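You operate a simulated robot arm through the tools that you are given. There is no shell and no other tool. Be economical: measure what you need, move in short steps, check, and stop when the job is done.

You are at the controls of a simulated robot arm. One attempt, no reset.

## Task
Put things in order on the long worktop. At the end: the white tab (marked "OATS") from the long worktop stands on top of the purple capsule (marked "COCOA"); the sink plug stands on top of the brown small wooden board; the beige pastry brush stands where the sink plug stood; the green canister (marked "Tea") stands where the clear short lined glass stood; the clear short lined glass stands where the beige pastry brush stood; whatever was shut is shut again. Leave all else as you found it, and nothing knocked over.

It is judged by the outcome, as a careful person would: the job done as asked, and still so three seconds after it is handed in. It fails if anything else is knocked over, pushed out of place, dropped, spilled or broken.

## Robot
A 7-joint arm with a two-finger parallel gripper, fixed in place. Base frame: the origin is at the foot of the arm, x ahead of it, y to its left, z up; the work surface is at about z = 920. Lengths are in mm, angles in degrees, forces in N, time in s.
With the tool pointing down near the work surface it reaches from about 280 to 680 mm from the base axis. Its first joint turns from -66.0 to 66.0 degrees. Payload 1.57 kg.
Tool frame: the origin (TCP) lies between the finger pads and is the grasp point; the fingertips stand 30 mm ahead of it; z points along the fingers, y is the line along which they close. Largest opening 110 mm; finger width 24, thickness 12; the body of the gripper, 48 by 112 mm, starts 78 mm behind the TCP.
Orientation is that of the tool frame in the base frame, as [roll, pitch, yaw] about the fixed x, y, z axes, in that order (R = Rz(yaw) Ry(pitch) Rx(roll)). With the fingers straight down and closing along the base's y, the tool's x points along the base's -x, its y along +y and its z along -z.

## Interface
- The arm moves only by the tool arm_command. Its argument "motion" is a list of rows, each a list of 7 numbers: the shift along the tool's x, y, z in units of 40 mm (1.0 is 40 mm), then the turn, a rotation vector about the tool's x, y, z in units of 4 degrees (1.0 is 4 degrees), then the gripper command, from -1 (shut) to 1 (fully open), values between in proportion. In form: [[x, y, z, rx, ry, rz, claw], ...]. A call has 1 to 12 rows; each row shifts and turns the commanded pose from where the row before left it, along the tool's axes as they then stand. A call with a number of a shift or a turn outside -1 to 1 is refused whole. A row lasts 0.2 s, in which the tool goes at most 50 mm and 8.6 degrees; a call with a longer step from one row to the next is refused whole, and so is a gripper value outside its range. A pose out of reach is approached as far as the arm can. The call stops where the force on the tool passes 40 N (or 10 N more than at its start, if that is more) or the arm is blocked; 0.2 s more then pass. Each finger travels about 108 mm/s and halts on what it meets, pressing with about 35 N; the grip force reading is that of the motor and also rises with nothing between the fingers. The clock runs only during rows and for 0.2 s after the last one: add rows that do not move to give the fingers time. It gives the time, the measured TCP pose, the force on the tool (base axes), the opening and the grip force at its end, in the units of the frame above (readings bear some noise), and new pictures: "show" is both (left out), scene, wrist or none.
- Cameras (640 x 400 px; columns grow to the right, rows downward): "scene" is fixed at [177.5, -423.9, 1380]; the picture's right is [0.46, -0.89, 0.00], its down [-0.69, -0.36, -0.63] and it looks along [0.56, 0.29, -0.77] (base axes); focal length 243 px, centre (320, 200). "wrist" rides on the gripper at [70, 16, -141] in the tool frame; the picture's right is [-0.23, 0.97, 0.00], its down [-0.86, -0.20, -0.48] and it looks along [-0.47, -0.11, 0.88] (tool axes); focal length 222 px, centre (320, 200). There is no depth. A picture from a camera that has moved, and an enlarged one, comes with that camera's place and axes in the base frame and with its lens.
- inspect(camera, box): a new picture of the part [left, top, right, bottom] of that camera's present view, enlarged. The clock stands still meanwhile.
- close_job(): hands the job in; it is judged then, once.

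Work in short steps. Places have to be worked out from the pictures, the camera data and where the tool is seen: move nearer, look again, correct. Check each grasp and each placing, and mend what went wrong. You have 120 turns and 170 pictures in all, those below and enlarged ones among them. Open the gripper and draw the arm clear of the work before you hand the job in, unless the task says otherwise; then end with one line.

The tools are called after "Call:" as a command line: name --pt "numbers of a row" for each row, then --argument value for the rest, lists and objects as JSON in quotes. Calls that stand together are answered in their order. arm_command: Moves the arm, as the interface text tells. Its arguments: {"type":"object","properties":{"motion":{"type":"array"},"show":{"type":"string","enum":["both","scene","wrist","none"]}},"required":["motion"]} The other tools are called the same way: inspect (camera, box) takes an enlarged picture of a part of a camera's view; close_job () hands the job in.

At the start:

```text
clock: 0.0
position: [399.0, -61.9, 1158.8]
orientation: [180.0, 0.0, -179.9]
ft_force: [0.6, 0.0, -0.1]
width: 110.1
finger_force: 0.0
```

scene: 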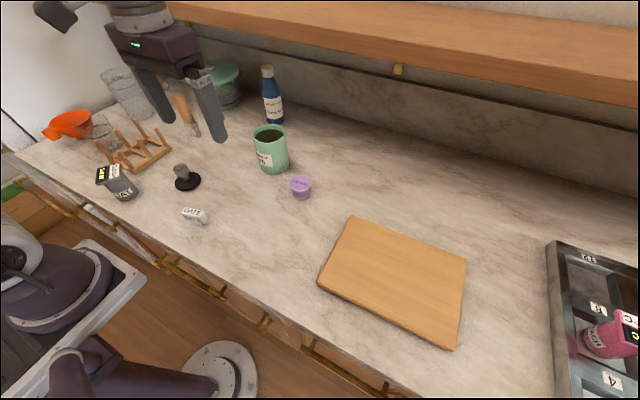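
wrist: 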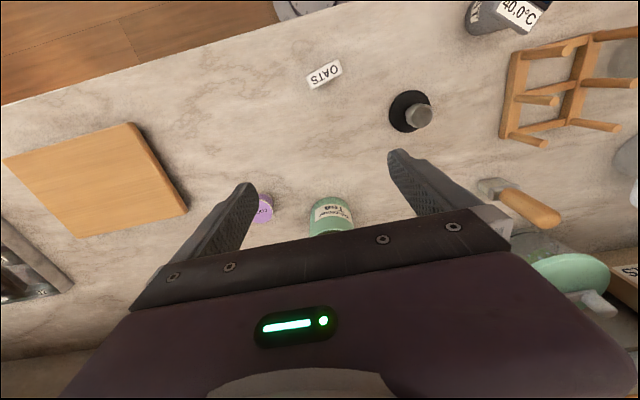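

I start with enlarged views to identify the things, particularly the glass and the brush.

Call:
inspect --camera "scene" --box '[20, 40, 180, 210]'

Call:
inspect --camera "scene" --box '[150, 50, 330, 230]'

Call:
inspect --camera "wrist" --box '[380, 0, 640, 330]'

```text
2.35 times, centred on (100, 125) of scene
camera zoom: at [177.5, -423.9, 1380.0], right [0.46, -0.89, 0.0], down [-0.69, -0.36, -0.63], along [0.56, 0.29, -0.77], focal length 572 px, centre (838, 376)
```

zoom: 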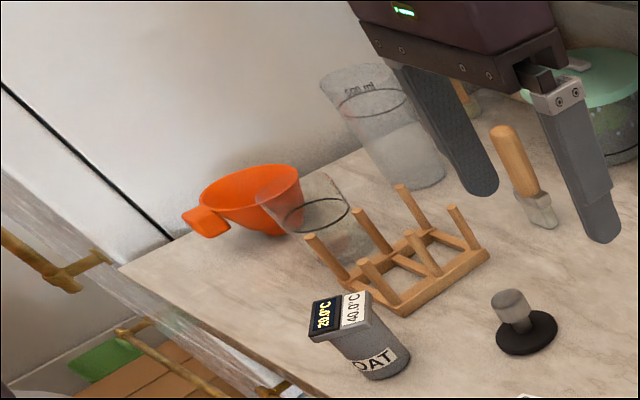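

```text
2.22 times, centred on (240, 140) of scene
camera zoom: at [177.5, -423.9, 1380.0], right [0.46, -0.89, 0.0], down [-0.69, -0.36, -0.63], along [0.56, 0.29, -0.77], focal length 540 px, centre (498, 333)
```

zoom: 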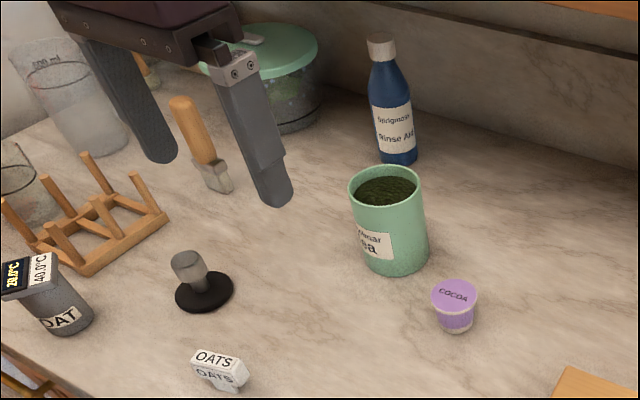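

```text
1.21 times, centred on (510, 165) of wrist
camera zoom: at [328.3, -47.6, 1299.3], right [0.23, 0.97, 0.0], down [0.86, -0.2, 0.48], along [0.47, -0.11, -0.88], focal length 269 px, centre (90, 242)
```

zoom: 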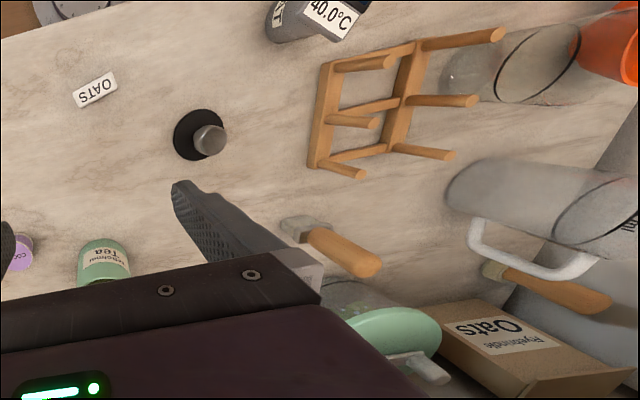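

The short lined glass is near the orange scoop at about (417,407), the front brush at about (566,222), the plug at about (406,87), the canister at about (566,-83), the capsule at about (508,-200), the tab at about (333,-15) and the board at about (396,-471). There may be a second brush behind, so I move above the plug and look again.

Call:
arm_command --pt "0 0.93 0.1 0 0 0 1" --pt "0 0.93 0.1 0 0 0 1" --pt "0 0.93 0.1 0 0 0 1" --pt "0 0.93 0.1 0 0 0 1"

```text
clock: 1.0
position: [398.5, 84.6, 1142.6]
orientation: [-180.0, 0.0, 180.0]
ft_force: [-0.1, -0.2, 0.0]
width: 110.0
finger_force: 0.1
camera wrist: at [328.3, 99.4, 1283.5], right [0.23, 0.97, 0.0], down [0.85, -0.2, 0.48], along [0.47, -0.11, -0.88], focal length 222 px, centre (320, 200)
```

scene: 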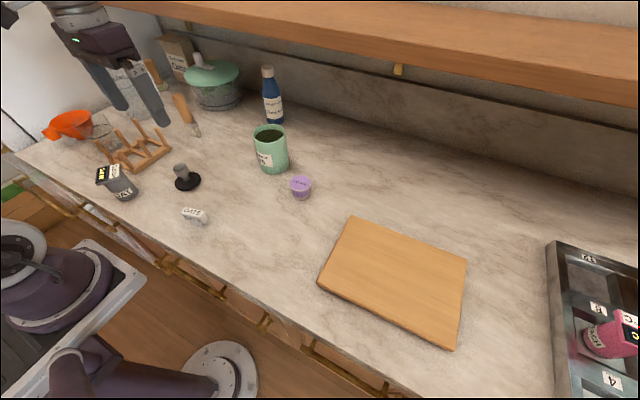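
wrist: 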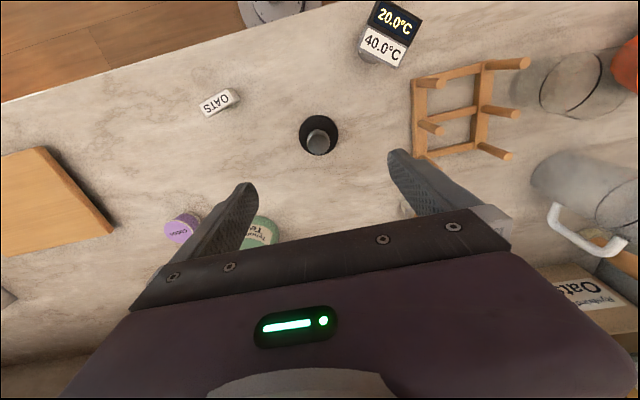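

The plug base is confirmed near (406,83). I zoom to tell the two brushes apart and to see the plug's shape.

Call:
inspect --camera "scene" --box '[80, 40, 260, 160]'

Call:
inspect --camera "wrist" --box '[260, 60, 640, 260]'

Call:
inspect --camera "scene" --box '[150, 140, 250, 240]'

```text
3.33 times, centred on (170, 100) of scene
camera zoom: at [177.5, -423.9, 1380.0], right [0.46, -0.89, 0.0], down [-0.69, -0.36, -0.63], along [0.56, 0.29, -0.77], focal length 810 px, centre (820, 533)
```

zoom: 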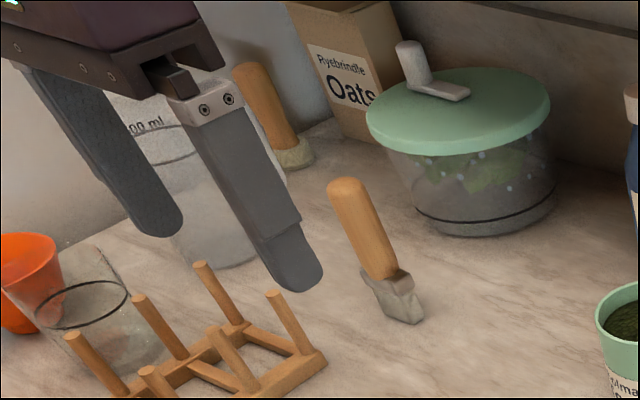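

```text
1.68 times, centred on (450, 160) of wrist
camera zoom: at [328.3, 99.4, 1283.5], right [0.23, 0.97, 0.0], down [0.85, -0.2, 0.48], along [0.47, -0.11, -0.88], focal length 374 px, centre (101, 267)
```

zoom: 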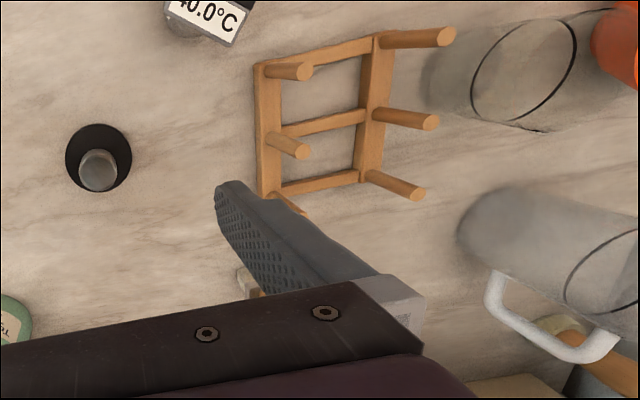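

```text
4.00 times, centred on (200, 190) of scene
camera zoom: at [177.5, -423.9, 1380.0], right [0.46, -0.89, 0.0], down [-0.69, -0.36, -0.63], along [0.56, 0.29, -0.77], focal length 972 px, centre (800, 240)
```

zoom: 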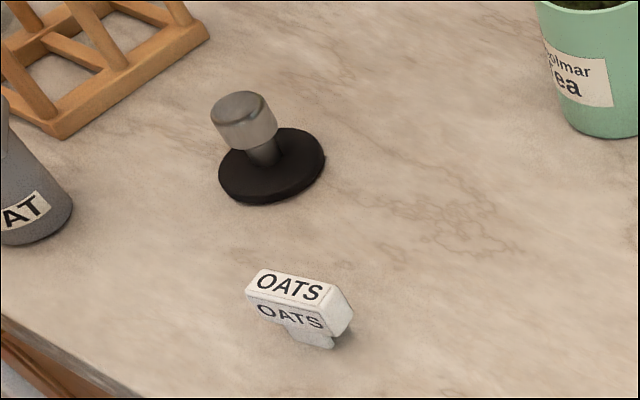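

The far brush (about (730,565)) is out of reach, so the front flat brush is the one meant. Next I descend towards the plug at about (406,82), stopping above the knob to check.

Call:
arm_command --pt "-0.19 -0.05 0.9 0 0 0 0.6" --pt "0 0 0.9 0 0 0 0.6" --pt "0 0 0.9 0 0 0 0.6" --pt "0 0 0 0 0 0 0.6"

```text
clock: 2.0
position: [406.5, 83.0, 1034.6]
orientation: [179.9, 0.0, -179.9]
ft_force: [-0.1, 0.5, -0.7]
width: 88.3
finger_force: 0.2
camera wrist: at [336.4, 98.5, 1175.8], right [0.23, 0.97, 0.0], down [0.86, -0.2, 0.48], along [0.47, -0.11, -0.88], focal length 222 px, centre (320, 200)
```

scene: 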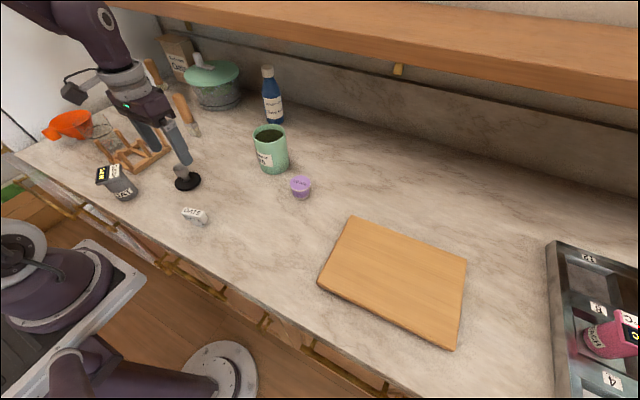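
wrist: 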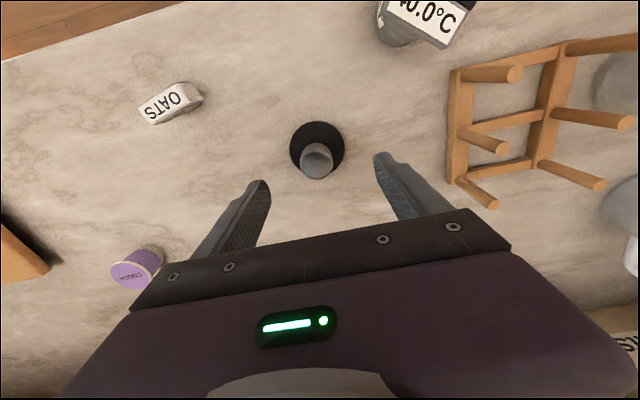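

The plug refines to about (403,80), knob top about 970. I lower to TCP z of about 963 and close.

Call:
arm_command --pt "0.09 -0.07 0.6 0 0 0 0.6" --pt "0 0 0.6 0 0 0 0.6" --pt "0 0 0.58 0 0 0 0.6" --pt "0 0 0 0 0 0 -0.4" --pt "0 0 0 0 0 0 -1" --pt "0 0 0 0 0 0 -1" --pt "0 0 0 0 0 0 -1"

```text
clock: 3.6
position: [403.2, 81.1, 963.2]
orientation: [-180.0, 0.0, 179.9]
ft_force: [0.3, -0.6, 0.0]
width: 30.6
finger_force: 34.9
camera wrist: at [333.2, 96.1, 1104.0], right [0.23, 0.97, 0.0], down [0.86, -0.2, 0.48], along [0.47, -0.11, -0.88], focal length 222 px, centre (320, 200)
```

scene: 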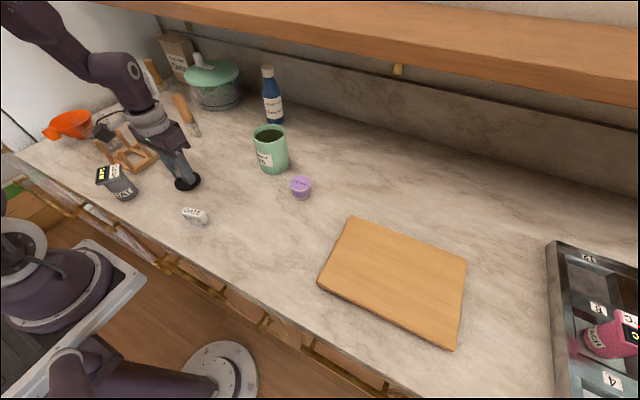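
wrist: 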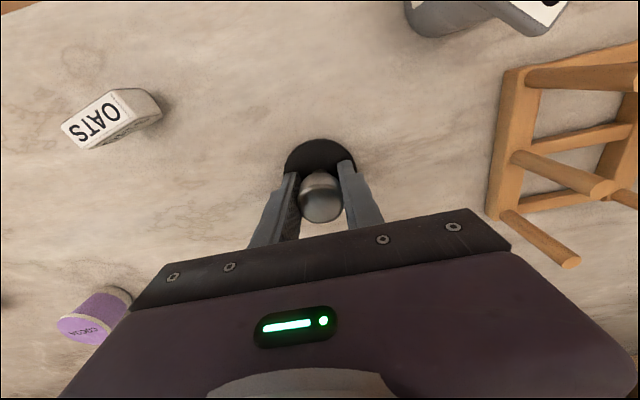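

Gripped at 30.6 mm width. The board spans about x 320–492, y -588…-340, so I lift and travel to about (405,-450).

Call:
arm_command --pt "0 0 -0.97 0 0 0 -1" --pt "0 0 -0.97 0 0 0 -1" --pt "0 0 -0.97 0 0 0 -1" --pt "0 -1 0 0 0 0 -1" --pt "0 -1 0 0 0 0 -1" --pt "0 -1 0 0 0 0 -1" --pt "0 -1 0 0 0 0 -1" --pt "0 -1 0 0 0 0 -1" --pt "0 -1 0 0 0 0 -1" --pt "0 -1 0 0 0 0 -1" --pt "0 -1 0 0 0 0 -1" --pt "0 -1 0 0 0 0 -1" --show "none"

Call:
arm_command --pt "0 -1 0 0 0 0 -1" --pt "0 -1 0 0 0 0 -1" --pt "0 -1 0 0 0 0 -1" --pt "0 -1 0 0 0 0 -1" --pt "0 0 0 0 0 0 -1"

```text
clock: 6.2
position: [401.9, -277.0, 1079.8]
orientation: [180.0, 0.0, 180.0]
ft_force: [1.2, 1.3, 0.2]
width: 0.0
finger_force: 21.6
```

```text
clock: 7.4
position: [402.2, -436.1, 1081.0]
orientation: [180.0, -0.1, -180.0]
ft_force: [0.3, -0.3, 0.2]
width: 0.2
finger_force: 20.4
camera wrist: at [332.5, -421.0, 1222.2], right [0.23, 0.97, 0.0], down [0.86, -0.2, 0.48], along [0.47, -0.11, -0.88], focal length 222 px, centre (320, 200)
```

scene: 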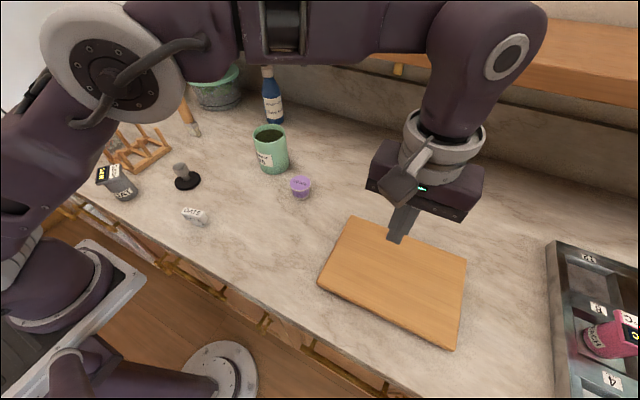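
wrist: 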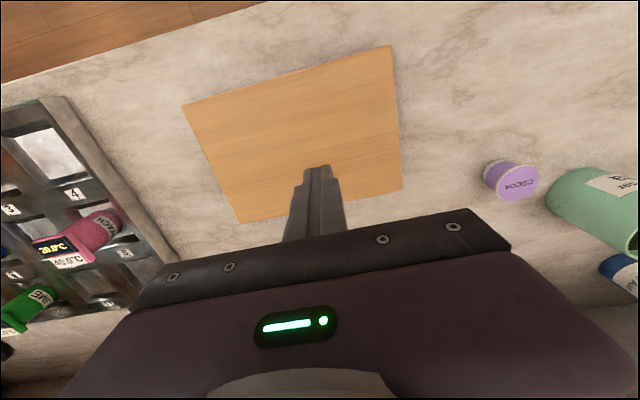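

The fingers slipped off, and the plug still stands at its place. I go back, watching it closely this time.

Call:
arm_command --pt "0 1 0 0 0 0 -1" --pt "0 1 0 0 0 0 -1" --pt "0 1 0 0 0 0 -1" --pt "0 1 0 0 0 0 -1" --pt "0 1 0 0 0 0 -1" --pt "0 1 0 0 0 0 -1" --pt "0 1 0 0 0 0 -1" --pt "0 1 0 0 0 0 0" --pt "0 1 0 0 0 0 0" --pt "0 1 0 0 0 0 0" --pt "0 1 0 0 0 0 0" --pt "0 1 0 0 0 0 0" --show "none"

Call:
arm_command --pt "0 0.92 0.4 0 0 0 0.4" --pt "0 0 0.8 0 0 0 0.4" --pt "0 0 0.3 0 0 0 0.4" --pt "0 0 0 0 0 0 0.4" --show "none"

Call:
inspect --camera "wrist" --box '[240, 80, 400, 240]'

Call:
inspect --camera "scene" --box '[150, 140, 230, 220]'

```text
clock: 10.0
position: [401.8, 39.0, 1079.4]
orientation: [179.9, 0.1, 179.9]
ft_force: [-0.2, 0.2, -0.3]
width: 54.9
finger_force: 0.1
```

```text
clock: 11.0
position: [401.0, 76.8, 1020.1]
orientation: [-180.0, 0.0, -179.9]
ft_force: [0.3, 0.2, -0.1]
width: 77.2
finger_force: 0.0
```

```text
2.50 times, centred on (320, 160) of wrist
camera zoom: at [331.4, 92.9, 1161.0], right [0.23, 0.97, 0.0], down [0.85, -0.2, 0.48], along [0.47, -0.11, -0.88], focal length 555 px, centre (320, 300)
```

zoom: 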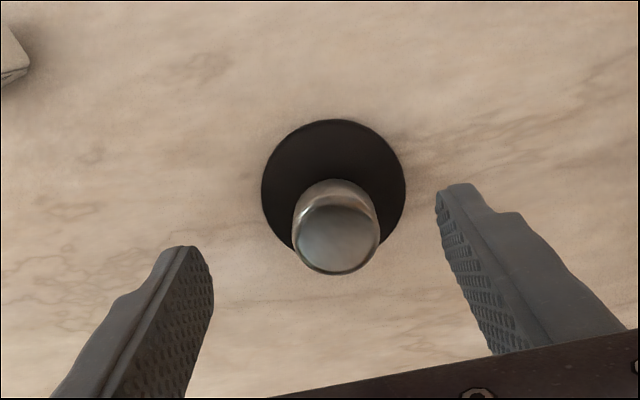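

```text
5.00 times, centred on (190, 180) of scene
camera zoom: at [177.6, -423.9, 1380.0], right [0.46, -0.89, 0.0], down [-0.68, -0.36, -0.63], along [0.56, 0.29, -0.77], focal length 1216 px, centre (970, 300)
```

zoom: 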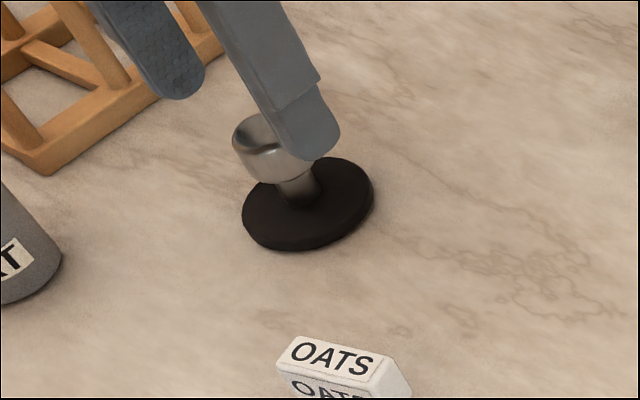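

The knob is a 30 mm cylinder on a thin stem, with its centre near (405.5,81) and top near 978. I grip a little deeper and lift very slowly.

Call:
arm_command --pt "-0.11 0.1 0.6 0 0 0 0.4" --pt "0 0 0.6 0 0 0 0.4" --pt "0 0 0.35 0 0 0 0.4" --pt "0 0 0 0 0 0 -1" --pt "0 0 0 0 0 0 -1" --pt "0 0 0 0 0 0 -1" --pt "0 0 0 0 0 0 -1" --pt "0 0 -0.05 0 0 0 -1" --pt "0 0 -0.05 0 0 0 -1" --pt "0 0 -0.05 0 0 0 -1" --pt "0 0 -0.05 0 0 0 -1"

Call:
inspect --camera "scene" --box '[150, 140, 230, 220]'

```text
clock: 13.4
position: [406.2, 81.8, 965.4]
orientation: [180.0, -0.1, -180.0]
ft_force: [0.4, -0.1, -0.8]
width: 58.8
finger_force: 35.0
camera wrist: at [336.3, 97.3, 1107.0], right [0.23, 0.97, 0.0], down [0.86, -0.2, 0.48], along [0.47, -0.11, -0.88], focal length 222 px, centre (320, 200)
```

scene: 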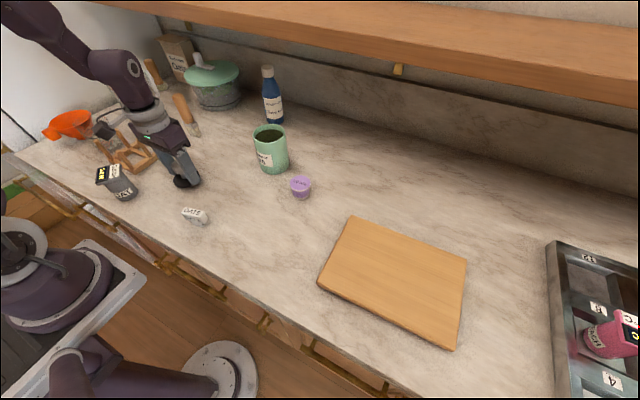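
wrist: 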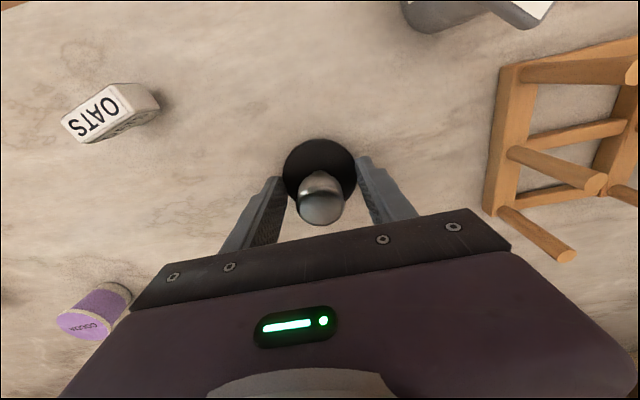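

```text
5.00 times, centred on (190, 180) of scene
camera zoom: at [177.6, -423.9, 1380.0], right [0.46, -0.89, 0.0], down [-0.69, -0.36, -0.63], along [0.56, 0.29, -0.77], focal length 1216 px, centre (970, 300)
```

zoom: 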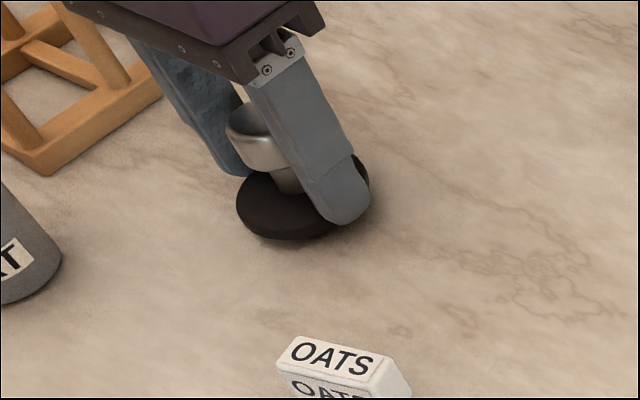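

At this depth the fingers grip the 60 mm disc at its rim. I continue slowly upward to see whether it is held.

Call:
arm_command --pt "0 0 -0.1 0 0 0 -1" --pt "0 0 -0.1 0 0 0 -1" --pt "0 0 -0.1 0 0 0 -1" --pt "0 0 -0.1 0 0 0 -1" --pt "0 0 -0.1 0 0 0 -1" --show "wrist"

Call:
inspect --camera "scene" --box '[150, 140, 230, 220]'

```text
clock: 14.6
position: [405.7, 82.1, 984.7]
orientation: [180.0, 0.0, -180.0]
ft_force: [0.5, -0.6, -1.0]
width: 58.8
finger_force: 34.4
camera wrist: at [336.9, 97.2, 1126.8], right [0.23, 0.97, 0.0], down [0.85, -0.2, 0.48], along [0.47, -0.11, -0.88], focal length 222 px, centre (320, 200)
```

wrist: 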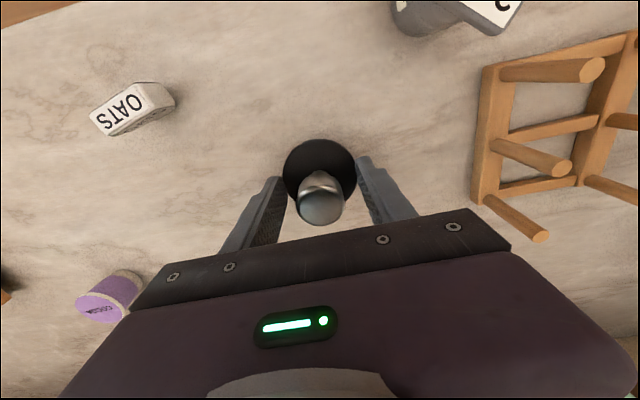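

```text
5.00 times, centred on (190, 180) of scene
camera zoom: at [177.6, -423.9, 1380.0], right [0.46, -0.89, 0.0], down [-0.69, -0.36, -0.63], along [0.56, 0.29, -0.77], focal length 1216 px, centre (970, 300)
```

zoom: 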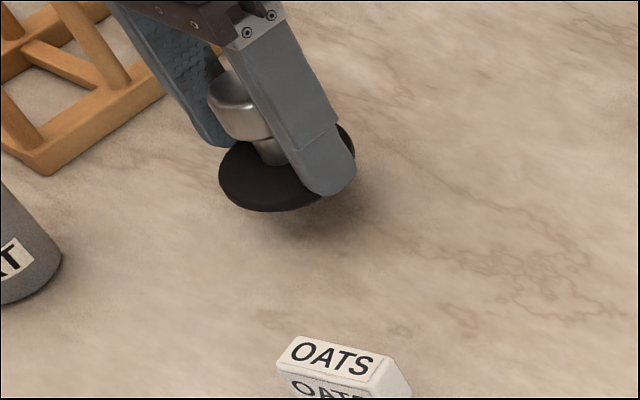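

The plug is lifted level, held by the disc. I travel gently towards the board at moderate height.

Call:
arm_command --pt "0 0 -0.2 0 0 0 -1" --pt "0 0 -0.3 0 0 0 -1" --pt "0 0 -0.3 0 0 0 -1" --pt "0 -0.2 -0.15 0 0 0 -1" --pt "0 -0.4 0 0 0 0 -1" --pt "0 -0.6 0 0 0 0 -1" --pt "0 -0.7 0 0 0 0 -1" --pt "0 -0.7 0 0 0 0 -1" --pt "0 -0.7 0 0 0 0 -1" --pt "0 -0.7 0 0 0 0 -1" --pt "0 -0.7 0 0 0 0 -1" --pt "0 -0.7 0 0 0 0 -1" --show "wrist"

```text
clock: 17.2
position: [404.9, -136.3, 1022.1]
orientation: [179.9, 0.1, -179.8]
ft_force: [-0.7, -0.2, -0.6]
width: 58.4
finger_force: 34.8
camera wrist: at [335.9, -120.1, 1163.8], right [0.23, 0.97, 0.0], down [0.86, -0.2, 0.48], along [0.47, -0.11, -0.88], focal length 222 px, centre (320, 200)
```

wrist: 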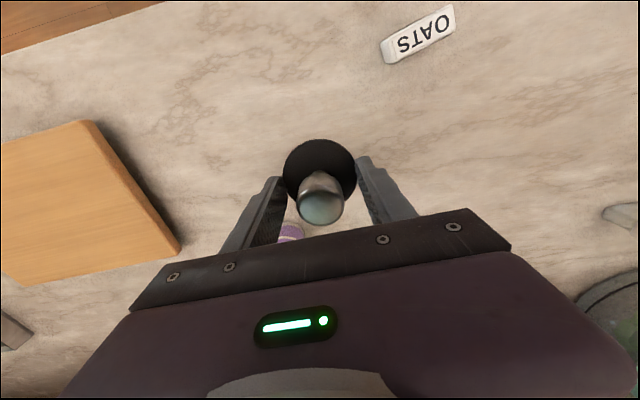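

Still held. I carry on to about y = -447.

Call:
arm_command --pt "0 -0.5 0 0 0 0 -1" --pt "0 -0.7 0 0 0 0 -1" --pt "0 -0.7 0 0 0 0 -1" --pt "0 -0.7 0 0 0 0 -1" --pt "0 -0.7 0 0 0 0 -1" --pt "0 -0.7 0 0 0 0 -1" --pt "0 -0.7 0 0 0 0 -1" --pt "0 -0.7 0 0 0 0 -1" --pt "0 -0.7 0 0 0 0 -1" --pt "0 -0.7 0 0 0 0 -1" --pt "0 -0.6 0 0 0 0 -1" --pt "0 -0.3 0 0 0 0 -1"

```text
clock: 19.8
position: [405.9, -442.1, 1023.6]
orientation: [180.0, 0.0, 180.0]
ft_force: [-0.8, -0.2, 0.2]
width: 58.5
finger_force: 34.6
camera wrist: at [336.9, -427.4, 1164.7], right [0.23, 0.97, 0.0], down [0.86, -0.2, 0.48], along [0.47, -0.11, -0.88], focal length 222 px, centre (320, 200)
```

scene: 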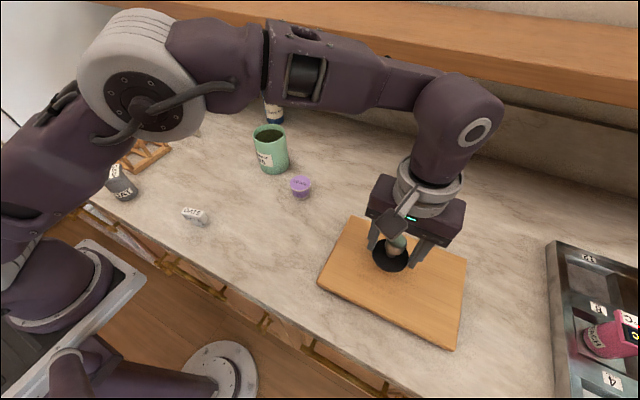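
wrist: 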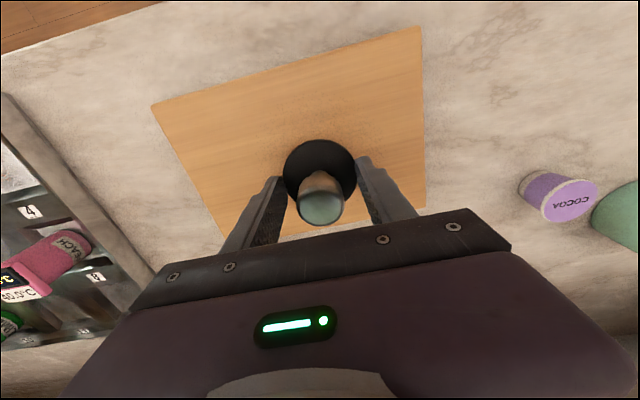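

Over the board. I descend to near its top, then feel down in small steps.

Call:
arm_command --pt "0 0 0.4 0 0 0 -1" --pt "0 0 0.4 0 0 0 -1" --pt "0 0 0.25 0 0 0 -1" --pt "0 0 0.05 0 0 0 -1" --pt "0 0 0.05 0 0 0 -1" --pt "0 0 0 0 0 0 -1" --show "none"

Call:
inspect --camera "scene" --box '[340, 200, 460, 300]'

```text
clock: 20.6
position: [407.1, -443.3, 990.2]
orientation: [-179.6, 0.3, -179.8]
ft_force: [0.5, 0.5, 7.9]
width: 58.5
finger_force: 35.1
stopped in row 3: the force on the tool passed its limit (the readings are from after the stop); the commanded pose is now the measured one
```

```text
4.00 times, centred on (400, 250) of scene
camera zoom: at [177.4, -423.8, 1380.1], right [0.46, -0.89, 0.0], down [-0.68, -0.36, -0.63], along [0.56, 0.29, -0.77], focal length 972 px, centre (0, 0)
```

zoom: 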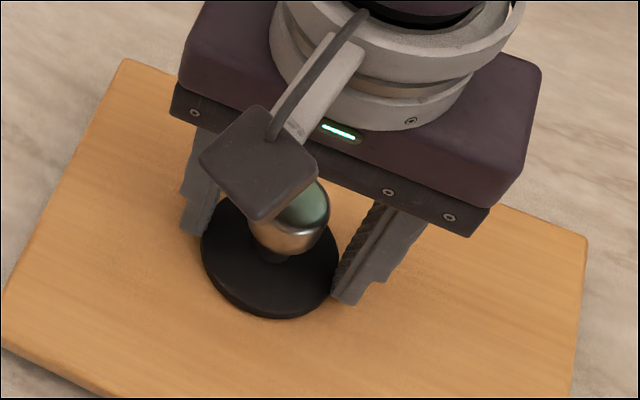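

There is contact with an 8 N upward load, so the disc rests on the board. I open gently to release.

Call:
arm_command --pt "0 0 0 0 0 0 -1" --pt "0 0 0 0 0 0 0.2" --pt "0 0 0 0 0 0 0.35" --pt "0 0 0 0 0 0 0.45" --pt "0 0 -0.3 0 0 0 0.45" --pt "0 0 -0.6 0 0 0 0.45" --pt "0 0 -0.8 0 0 0 0.45" --pt "0 0 -0.8 0 0 0 0.45"

Call:
inspect --camera "scene" --box '[340, 200, 460, 300]'

```text
clock: 22.4
position: [407.6, -441.2, 1089.4]
orientation: [-179.7, 0.2, -180.0]
ft_force: [0.3, -0.1, 0.7]
width: 79.5
finger_force: 0.1
camera wrist: at [337.6, -426.2, 1229.9], right [0.23, 0.97, 0.0], down [0.85, -0.2, 0.48], along [0.47, -0.11, -0.88], focal length 222 px, centre (320, 200)
```

scene: 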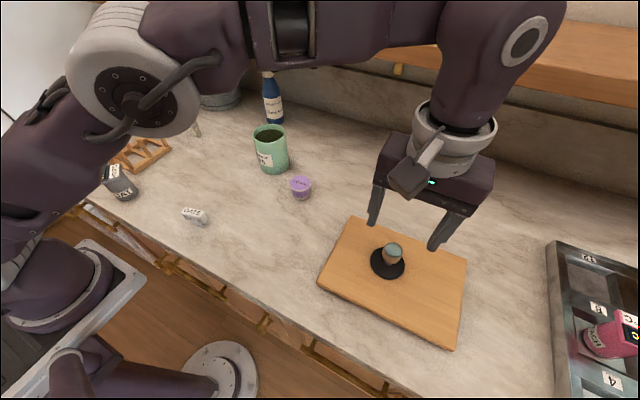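
wrist: 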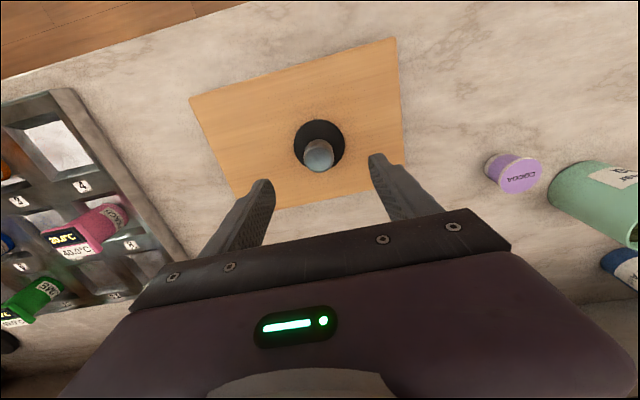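

```text
4.00 times, centred on (400, 250) of scene
camera zoom: at [177.5, -423.9, 1380.0], right [0.46, -0.89, 0.0], down [-0.68, -0.36, -0.63], along [0.56, 0.29, -0.77], focal length 972 px, centre (0, 0)
```

zoom: 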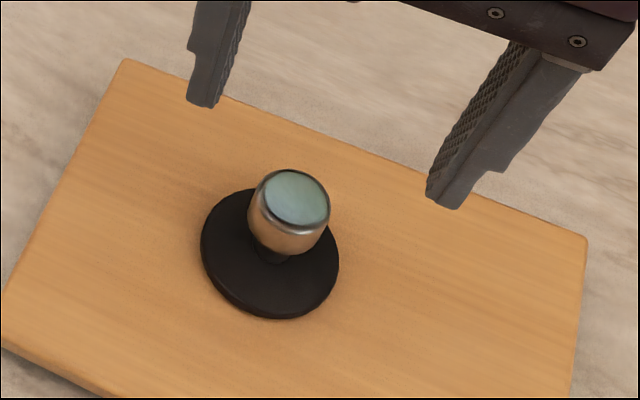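

The plug stands on the board. Next is the tab: I move to above it for a close look.

Call:
arm_command --pt "0.1 1 0 0 0 0 0.45" --pt "0.1 1 0 0 0 0 0.45" --pt "0.1 1 0 0 0 0 0.45" --pt "0.1 1 0 0 0 0 0.45" --pt "0.1 1 0 0 0 0 0.45" --pt "0.1 1 0 0 0 0 0.45" --pt "0.1 1 0 0 0 0 0.45" --pt "0.1 1 0 0 0 0 0.45" --pt "0.1 1 0 0 0 0 0.45" --pt "0.1 1 0 0 0 0 0.45" --pt "0.3 0 0.3 0 0 0 0.45"

Call:
inspect --camera "scene" --box '[165, 190, 225, 240]'

```text
clock: 24.8
position: [355.1, -42.3, 1075.3]
orientation: [-179.8, 0.2, 179.9]
ft_force: [0.5, 0.8, -0.3]
width: 79.7
finger_force: 0.0
camera wrist: at [284.4, -25.8, 1216.2], right [0.23, 0.97, 0.0], down [0.85, -0.2, 0.48], along [0.47, -0.11, -0.88], focal length 222 px, centre (320, 200)
```

scene: 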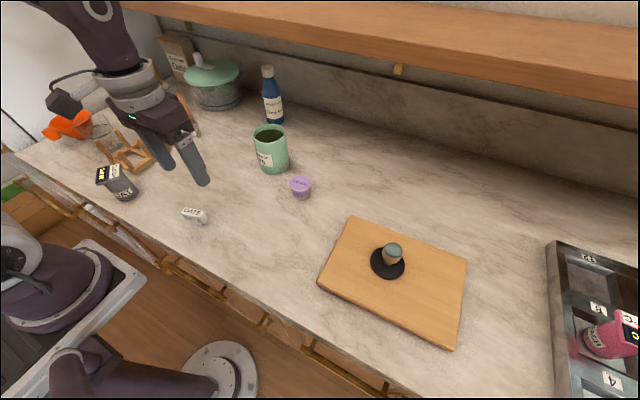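
wrist: 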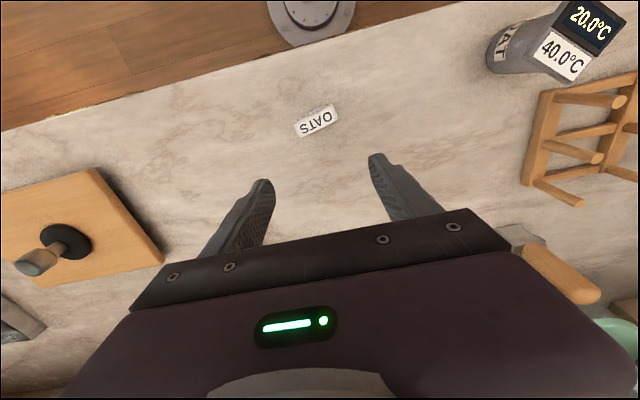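

```text
8.00 times, centred on (195, 215) of scene
camera zoom: at [177.6, -423.9, 1380.0], right [0.46, -0.89, 0.0], down [-0.68, -0.36, -0.63], along [0.56, 0.29, -0.77], focal length 1945 px, centre (1320, 80)
```

zoom: 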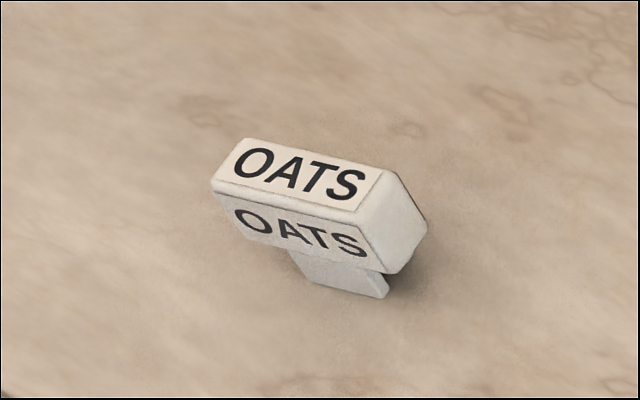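

The tab's head is about 50×20 mm, its long side nearly along y, centre about (328,-39). I shift over it and turn the tool by -80° so the fingers close across its narrow side.

Call:
arm_command --pt "0.65 0.07 0 0 0 0 0" --pt "0 0 0 0 0 1 0" --pt "0 0 0 0 0 1 0" --pt "0 0 0 0 0 1 0" --pt "0 0 0 0 0 1 0" --pt "0 0 0 0 0 1 0" --pt "0 0 0 0 0 1 0" --pt "0 0 0 0 0 1 0" --pt "0 0 0 0 0 1 0" --pt "0 0 0 0 0 1 0" --pt "0 0 0 0 0 1 0" --pt "0 0 0 0 0 1 0" --show "none"

Call:
arm_command --pt "0 0 0 0 0 1 0" --pt "0 0 0 0 0 1 0" --pt "0 0 0 0 0 1 0" --pt "0 0 0 0 0 1 0" --pt "0 0 0 0 0 1 0" --pt "0 0 0 0 0 1 0" --pt "0 0 0 0 0 1 0" --pt "0 0 0 0 0 1 0" --pt "0 0 0 0 0 1 0" --pt "0 0 0 0 0 0 0"

```text
clock: 27.4
position: [329.2, -40.5, 1075.2]
orientation: [-180.0, 0.3, 136.0]
ft_force: [-0.1, 0.5, 0.3]
width: 54.9
finger_force: 0.1
```

```text
clock: 29.6
position: [329.7, -40.5, 1074.6]
orientation: [179.9, 0.3, 100.0]
ft_force: [-0.3, 0.7, -0.1]
width: 55.3
finger_force: 0.0
camera wrist: at [332.3, 30.8, 1216.0], right [1.0, -0.05, 0.0], down [-0.05, -0.87, 0.48], along [-0.02, -0.48, -0.88], focal length 222 px, centre (320, 200)
```

scene: 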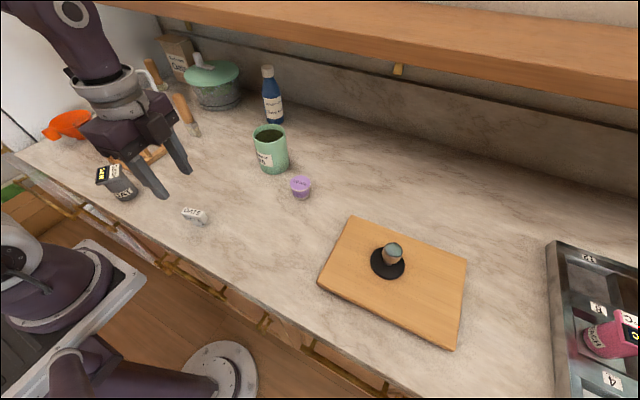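
wrist: 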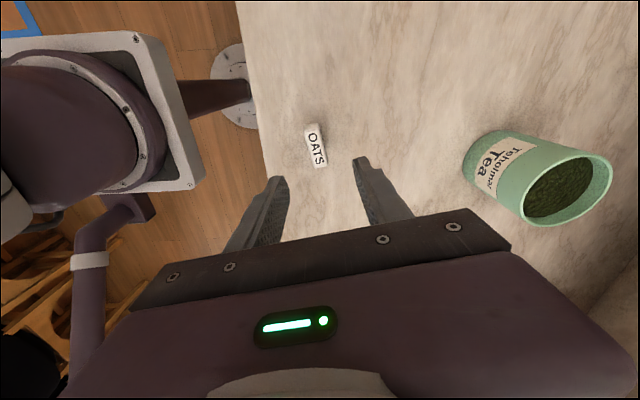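

The tab is at about (324,-42) with its axis about 9° off y, matching the turn. I correct and descend partway.

Call:
arm_command --pt "-0.03 -0.13 0.6 0 0 0 0" --pt "0 0 0.7 0 0 0 0" --pt "0 0 0.6 0 0 0 0" --pt "0 0 0 0 0 0 0" --show "none"

Call:
inspect --camera "wrist" --box '[220, 80, 420, 240]'

Call:
inspect --camera "scene" --box '[155, 170, 235, 240]'

```text
clock: 30.6
position: [325.0, -41.2, 998.7]
orientation: [180.0, 0.3, 100.1]
ft_force: [0.0, -0.6, 0.1]
width: 54.9
finger_force: 0.1
```

```text
2.50 times, centred on (320, 160) of wrist
camera zoom: at [328.7, 29.6, 1138.8], right [1.0, -0.05, 0.0], down [-0.05, -0.87, 0.48], along [-0.02, -0.48, -0.88], focal length 555 px, centre (320, 300)
```

zoom: 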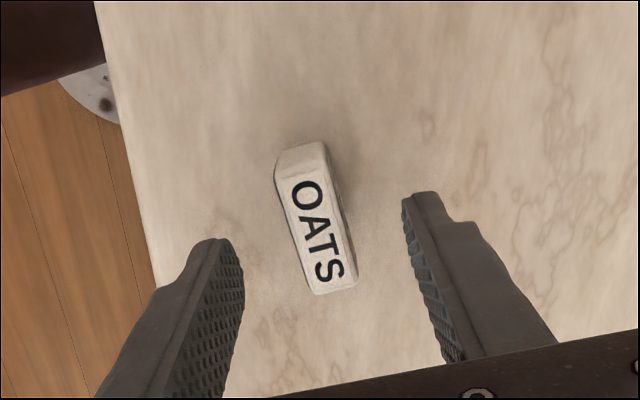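

```text
5.71 times, centred on (195, 205) of scene
camera zoom: at [177.6, -423.9, 1380.0], right [0.46, -0.89, 0.0], down [-0.69, -0.36, -0.63], along [0.56, 0.29, -0.77], focal length 1389 px, centre (1034, 171)
```

zoom: 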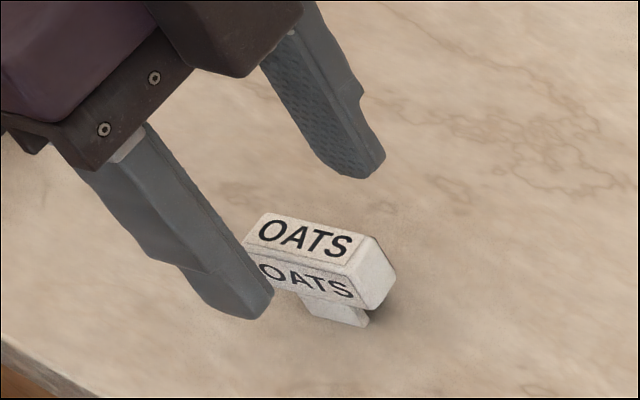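

The tab is centred between the fingers, with head top at about z 950 and a foot beneath. I lower to TCP 962 and close on the head.

Call:
arm_command --pt "-0.07 0 0.5 0 0 0 0" --pt "0 0 0.42 0 0 0 0" --pt "0 0 0 0 0 0 -0.4" --pt "0 0 0 0 0 0 -0.7" --pt "0 0 0 0 0 0 -1" --pt "0 0 0 0 0 0 -1" --show "none"

Call:
inspect --camera "wrist" --box '[220, 80, 420, 240]'

Call:
inspect --camera "scene" --box '[155, 170, 235, 240]'

```text
clock: 32.0
position: [325.5, -44.3, 962.5]
orientation: [179.9, 0.4, 100.1]
ft_force: [-0.5, -0.8, 0.0]
width: 16.7
finger_force: 31.8
```

```text
2.50 times, centred on (320, 160) of wrist
camera zoom: at [329.1, 26.4, 1103.6], right [1.0, -0.05, 0.0], down [-0.05, -0.87, 0.48], along [-0.02, -0.48, -0.88], focal length 555 px, centre (320, 300)
```

zoom: 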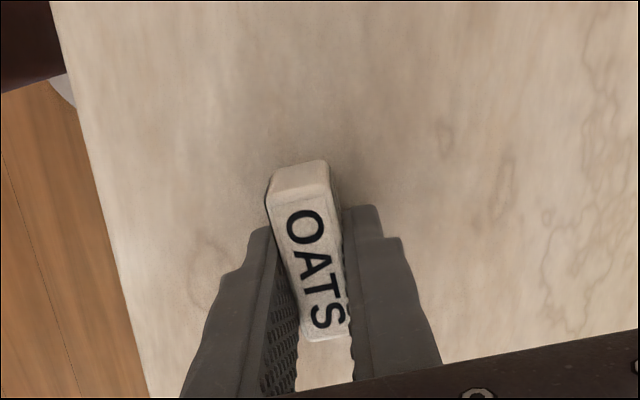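

```text
5.71 times, centred on (195, 205) of scene
camera zoom: at [177.6, -423.9, 1380.0], right [0.46, -0.89, 0.0], down [-0.69, -0.36, -0.63], along [0.56, 0.29, -0.77], focal length 1389 px, centre (1034, 171)
```

zoom: 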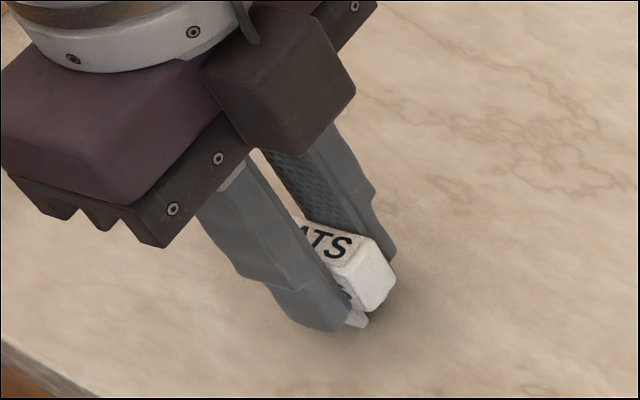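

Gripped at 16.7 mm. I lift slowly and confirm.

Call:
arm_command --pt "0 0 -0.1 0 0 0 -1" --pt "0 0 -0.1 0 0 0 -1" --pt "0 0 -0.2 0 0 0 -1" --pt "0 0 -0.4 0 0 0 -1" --pt "0 0 -0.6 0 0 0 -1" --pt "0 0 -0.6 0 0 0 -1" --pt "0 0 -0.4 0 0 0 -1" --show "none"

Call:
inspect --camera "scene" --box '[145, 140, 245, 220]'

```text
clock: 33.6
position: [323.8, -45.4, 1058.3]
orientation: [179.9, 0.4, 100.0]
ft_force: [-0.4, 0.2, -0.7]
width: 16.9
finger_force: 31.7
```

```text
5.00 times, centred on (195, 180) of scene
camera zoom: at [177.5, -423.9, 1380.0], right [0.46, -0.89, 0.0], down [-0.68, -0.36, -0.63], along [0.56, 0.29, -0.77], focal length 1216 px, centre (945, 300)
```

zoom: 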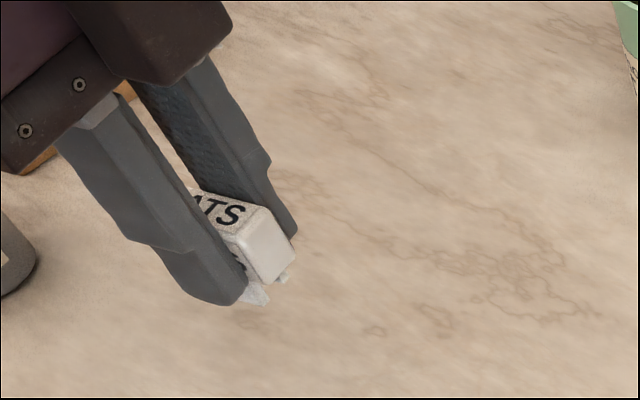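

Held. I carry it toward the capsule, stopping short to look.

Call:
arm_command --pt "-0.64 0.63 0 0 0 0 -1" --pt "-0.64 0.63 0 0 0 0 -1" --pt "-0.64 0.63 0 0 0 0 -1" --pt "-0.64 0.63 0 0 0 0 -1" --pt "-0.64 0.63 0 0 0 0 -1" --pt "-0.64 0.63 0 0 0 0 -1" --pt "0 0 0 0 0 0 -1"

Call:
inspect --camera "scene" --box '[260, 130, 360, 230]'

```text
clock: 35.2
position: [501.4, -169.2, 1060.4]
orientation: [179.8, 0.2, 100.1]
ft_force: [0.3, -0.5, -0.2]
width: 16.8
finger_force: 31.5
camera wrist: at [505.1, -98.5, 1201.3], right [1.0, -0.05, 0.0], down [-0.05, -0.87, 0.48], along [-0.02, -0.48, -0.88], focal length 222 px, centre (320, 200)
```

scene: 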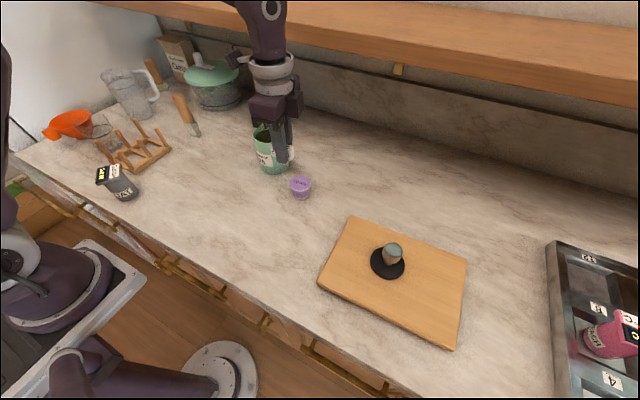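
wrist: 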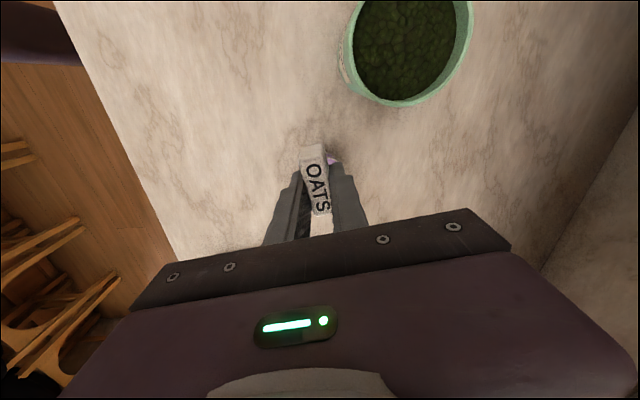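

```text
4.00 times, centred on (310, 180) of scene
camera zoom: at [177.6, -423.9, 1380.0], right [0.46, -0.89, 0.0], down [-0.69, -0.36, -0.63], along [0.56, 0.29, -0.77], focal length 972 px, centre (360, 280)
```

zoom: 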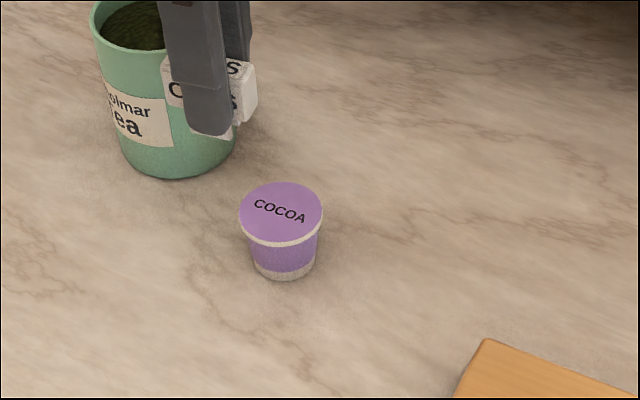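

From several views the capsule is at about (506,-203.5), top about 965. I move over it, a little above, and check.

Call:
arm_command --pt "-0.5 -0.03 0 0 0 0 -1" --pt "-0.43 -0.02 0.2 0 0 0 -1" --pt "0 0 0.55 0 0 0 -1" --pt "0 0 0 0 0 0 -1" --show "wrist"

Call:
inspect --camera "scene" --box '[260, 140, 340, 220]'

Call:
inspect --camera "wrist" --box '[260, 110, 380, 230]'

```text
clock: 36.2
position: [506.9, -207.5, 1029.9]
orientation: [179.9, 0.3, 100.1]
ft_force: [-0.1, -0.3, -0.3]
width: 16.8
finger_force: 31.5
camera wrist: at [509.3, -136.2, 1171.5], right [1.0, -0.05, 0.0], down [-0.05, -0.87, 0.48], along [-0.02, -0.48, -0.88], focal length 222 px, centre (320, 200)
```

wrist: 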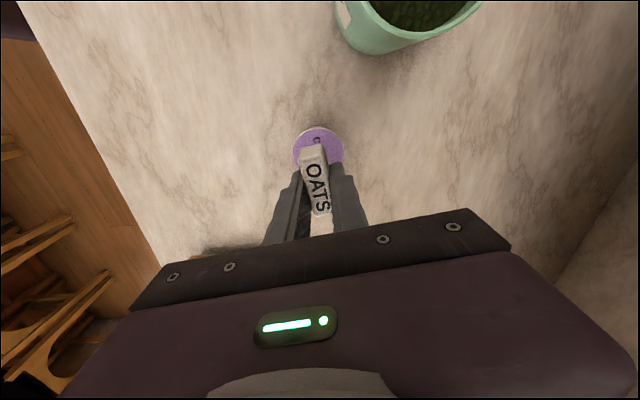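

```text
5.00 times, centred on (300, 180) of scene
camera zoom: at [177.6, -423.9, 1380.0], right [0.46, -0.89, 0.0], down [-0.69, -0.36, -0.63], along [0.56, 0.29, -0.77], focal length 1216 px, centre (420, 300)
```

zoom: 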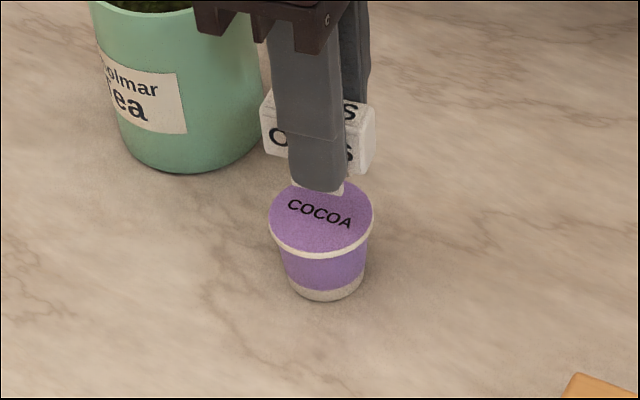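

```text
3.33 times, centred on (320, 170) of wrist
camera zoom: at [509.3, -136.2, 1171.5], right [1.0, -0.05, 0.0], down [-0.05, -0.87, 0.48], along [-0.02, -0.48, -0.88], focal length 740 px, centre (320, 300)
```

zoom: 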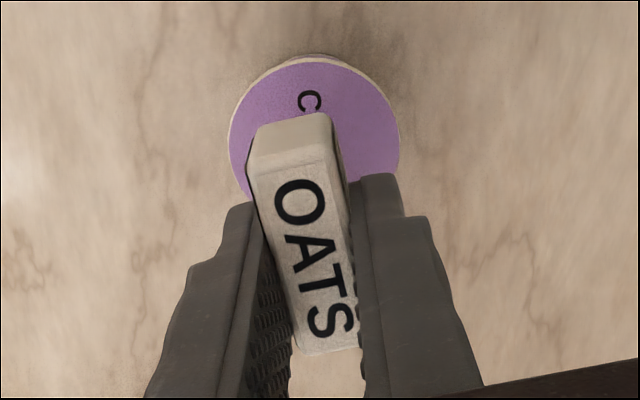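

The tab lines up over the capsule to within a few mm; I shift +4 mm in y and lower to just above expected contact.

Call:
arm_command --pt "0.1 0 0.2 0 0 0 -1" --pt "0 0 0.2 0 0 0 -1" --pt "0 0 0.1 0 0 0 -1" --pt "0 0 0 0 0 0 -1" --show "none"

Call:
inspect --camera "scene" --box '[270, 150, 330, 210]'

```text
clock: 37.2
position: [504.9, -205.1, 1009.5]
orientation: [179.9, 0.3, 100.1]
ft_force: [-0.3, 0.1, -0.2]
width: 16.7
finger_force: 32.1
```

```text
6.67 times, centred on (300, 180) of scene
camera zoom: at [177.6, -423.9, 1380.0], right [0.46, -0.89, 0.0], down [-0.69, -0.36, -0.63], along [0.56, 0.29, -0.77], focal length 1621 px, centre (453, 333)
```

zoom: 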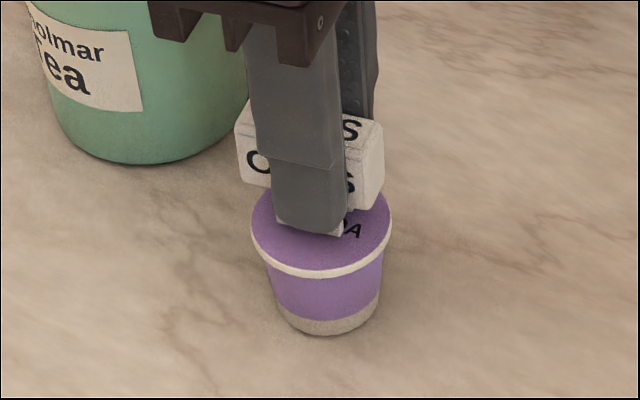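

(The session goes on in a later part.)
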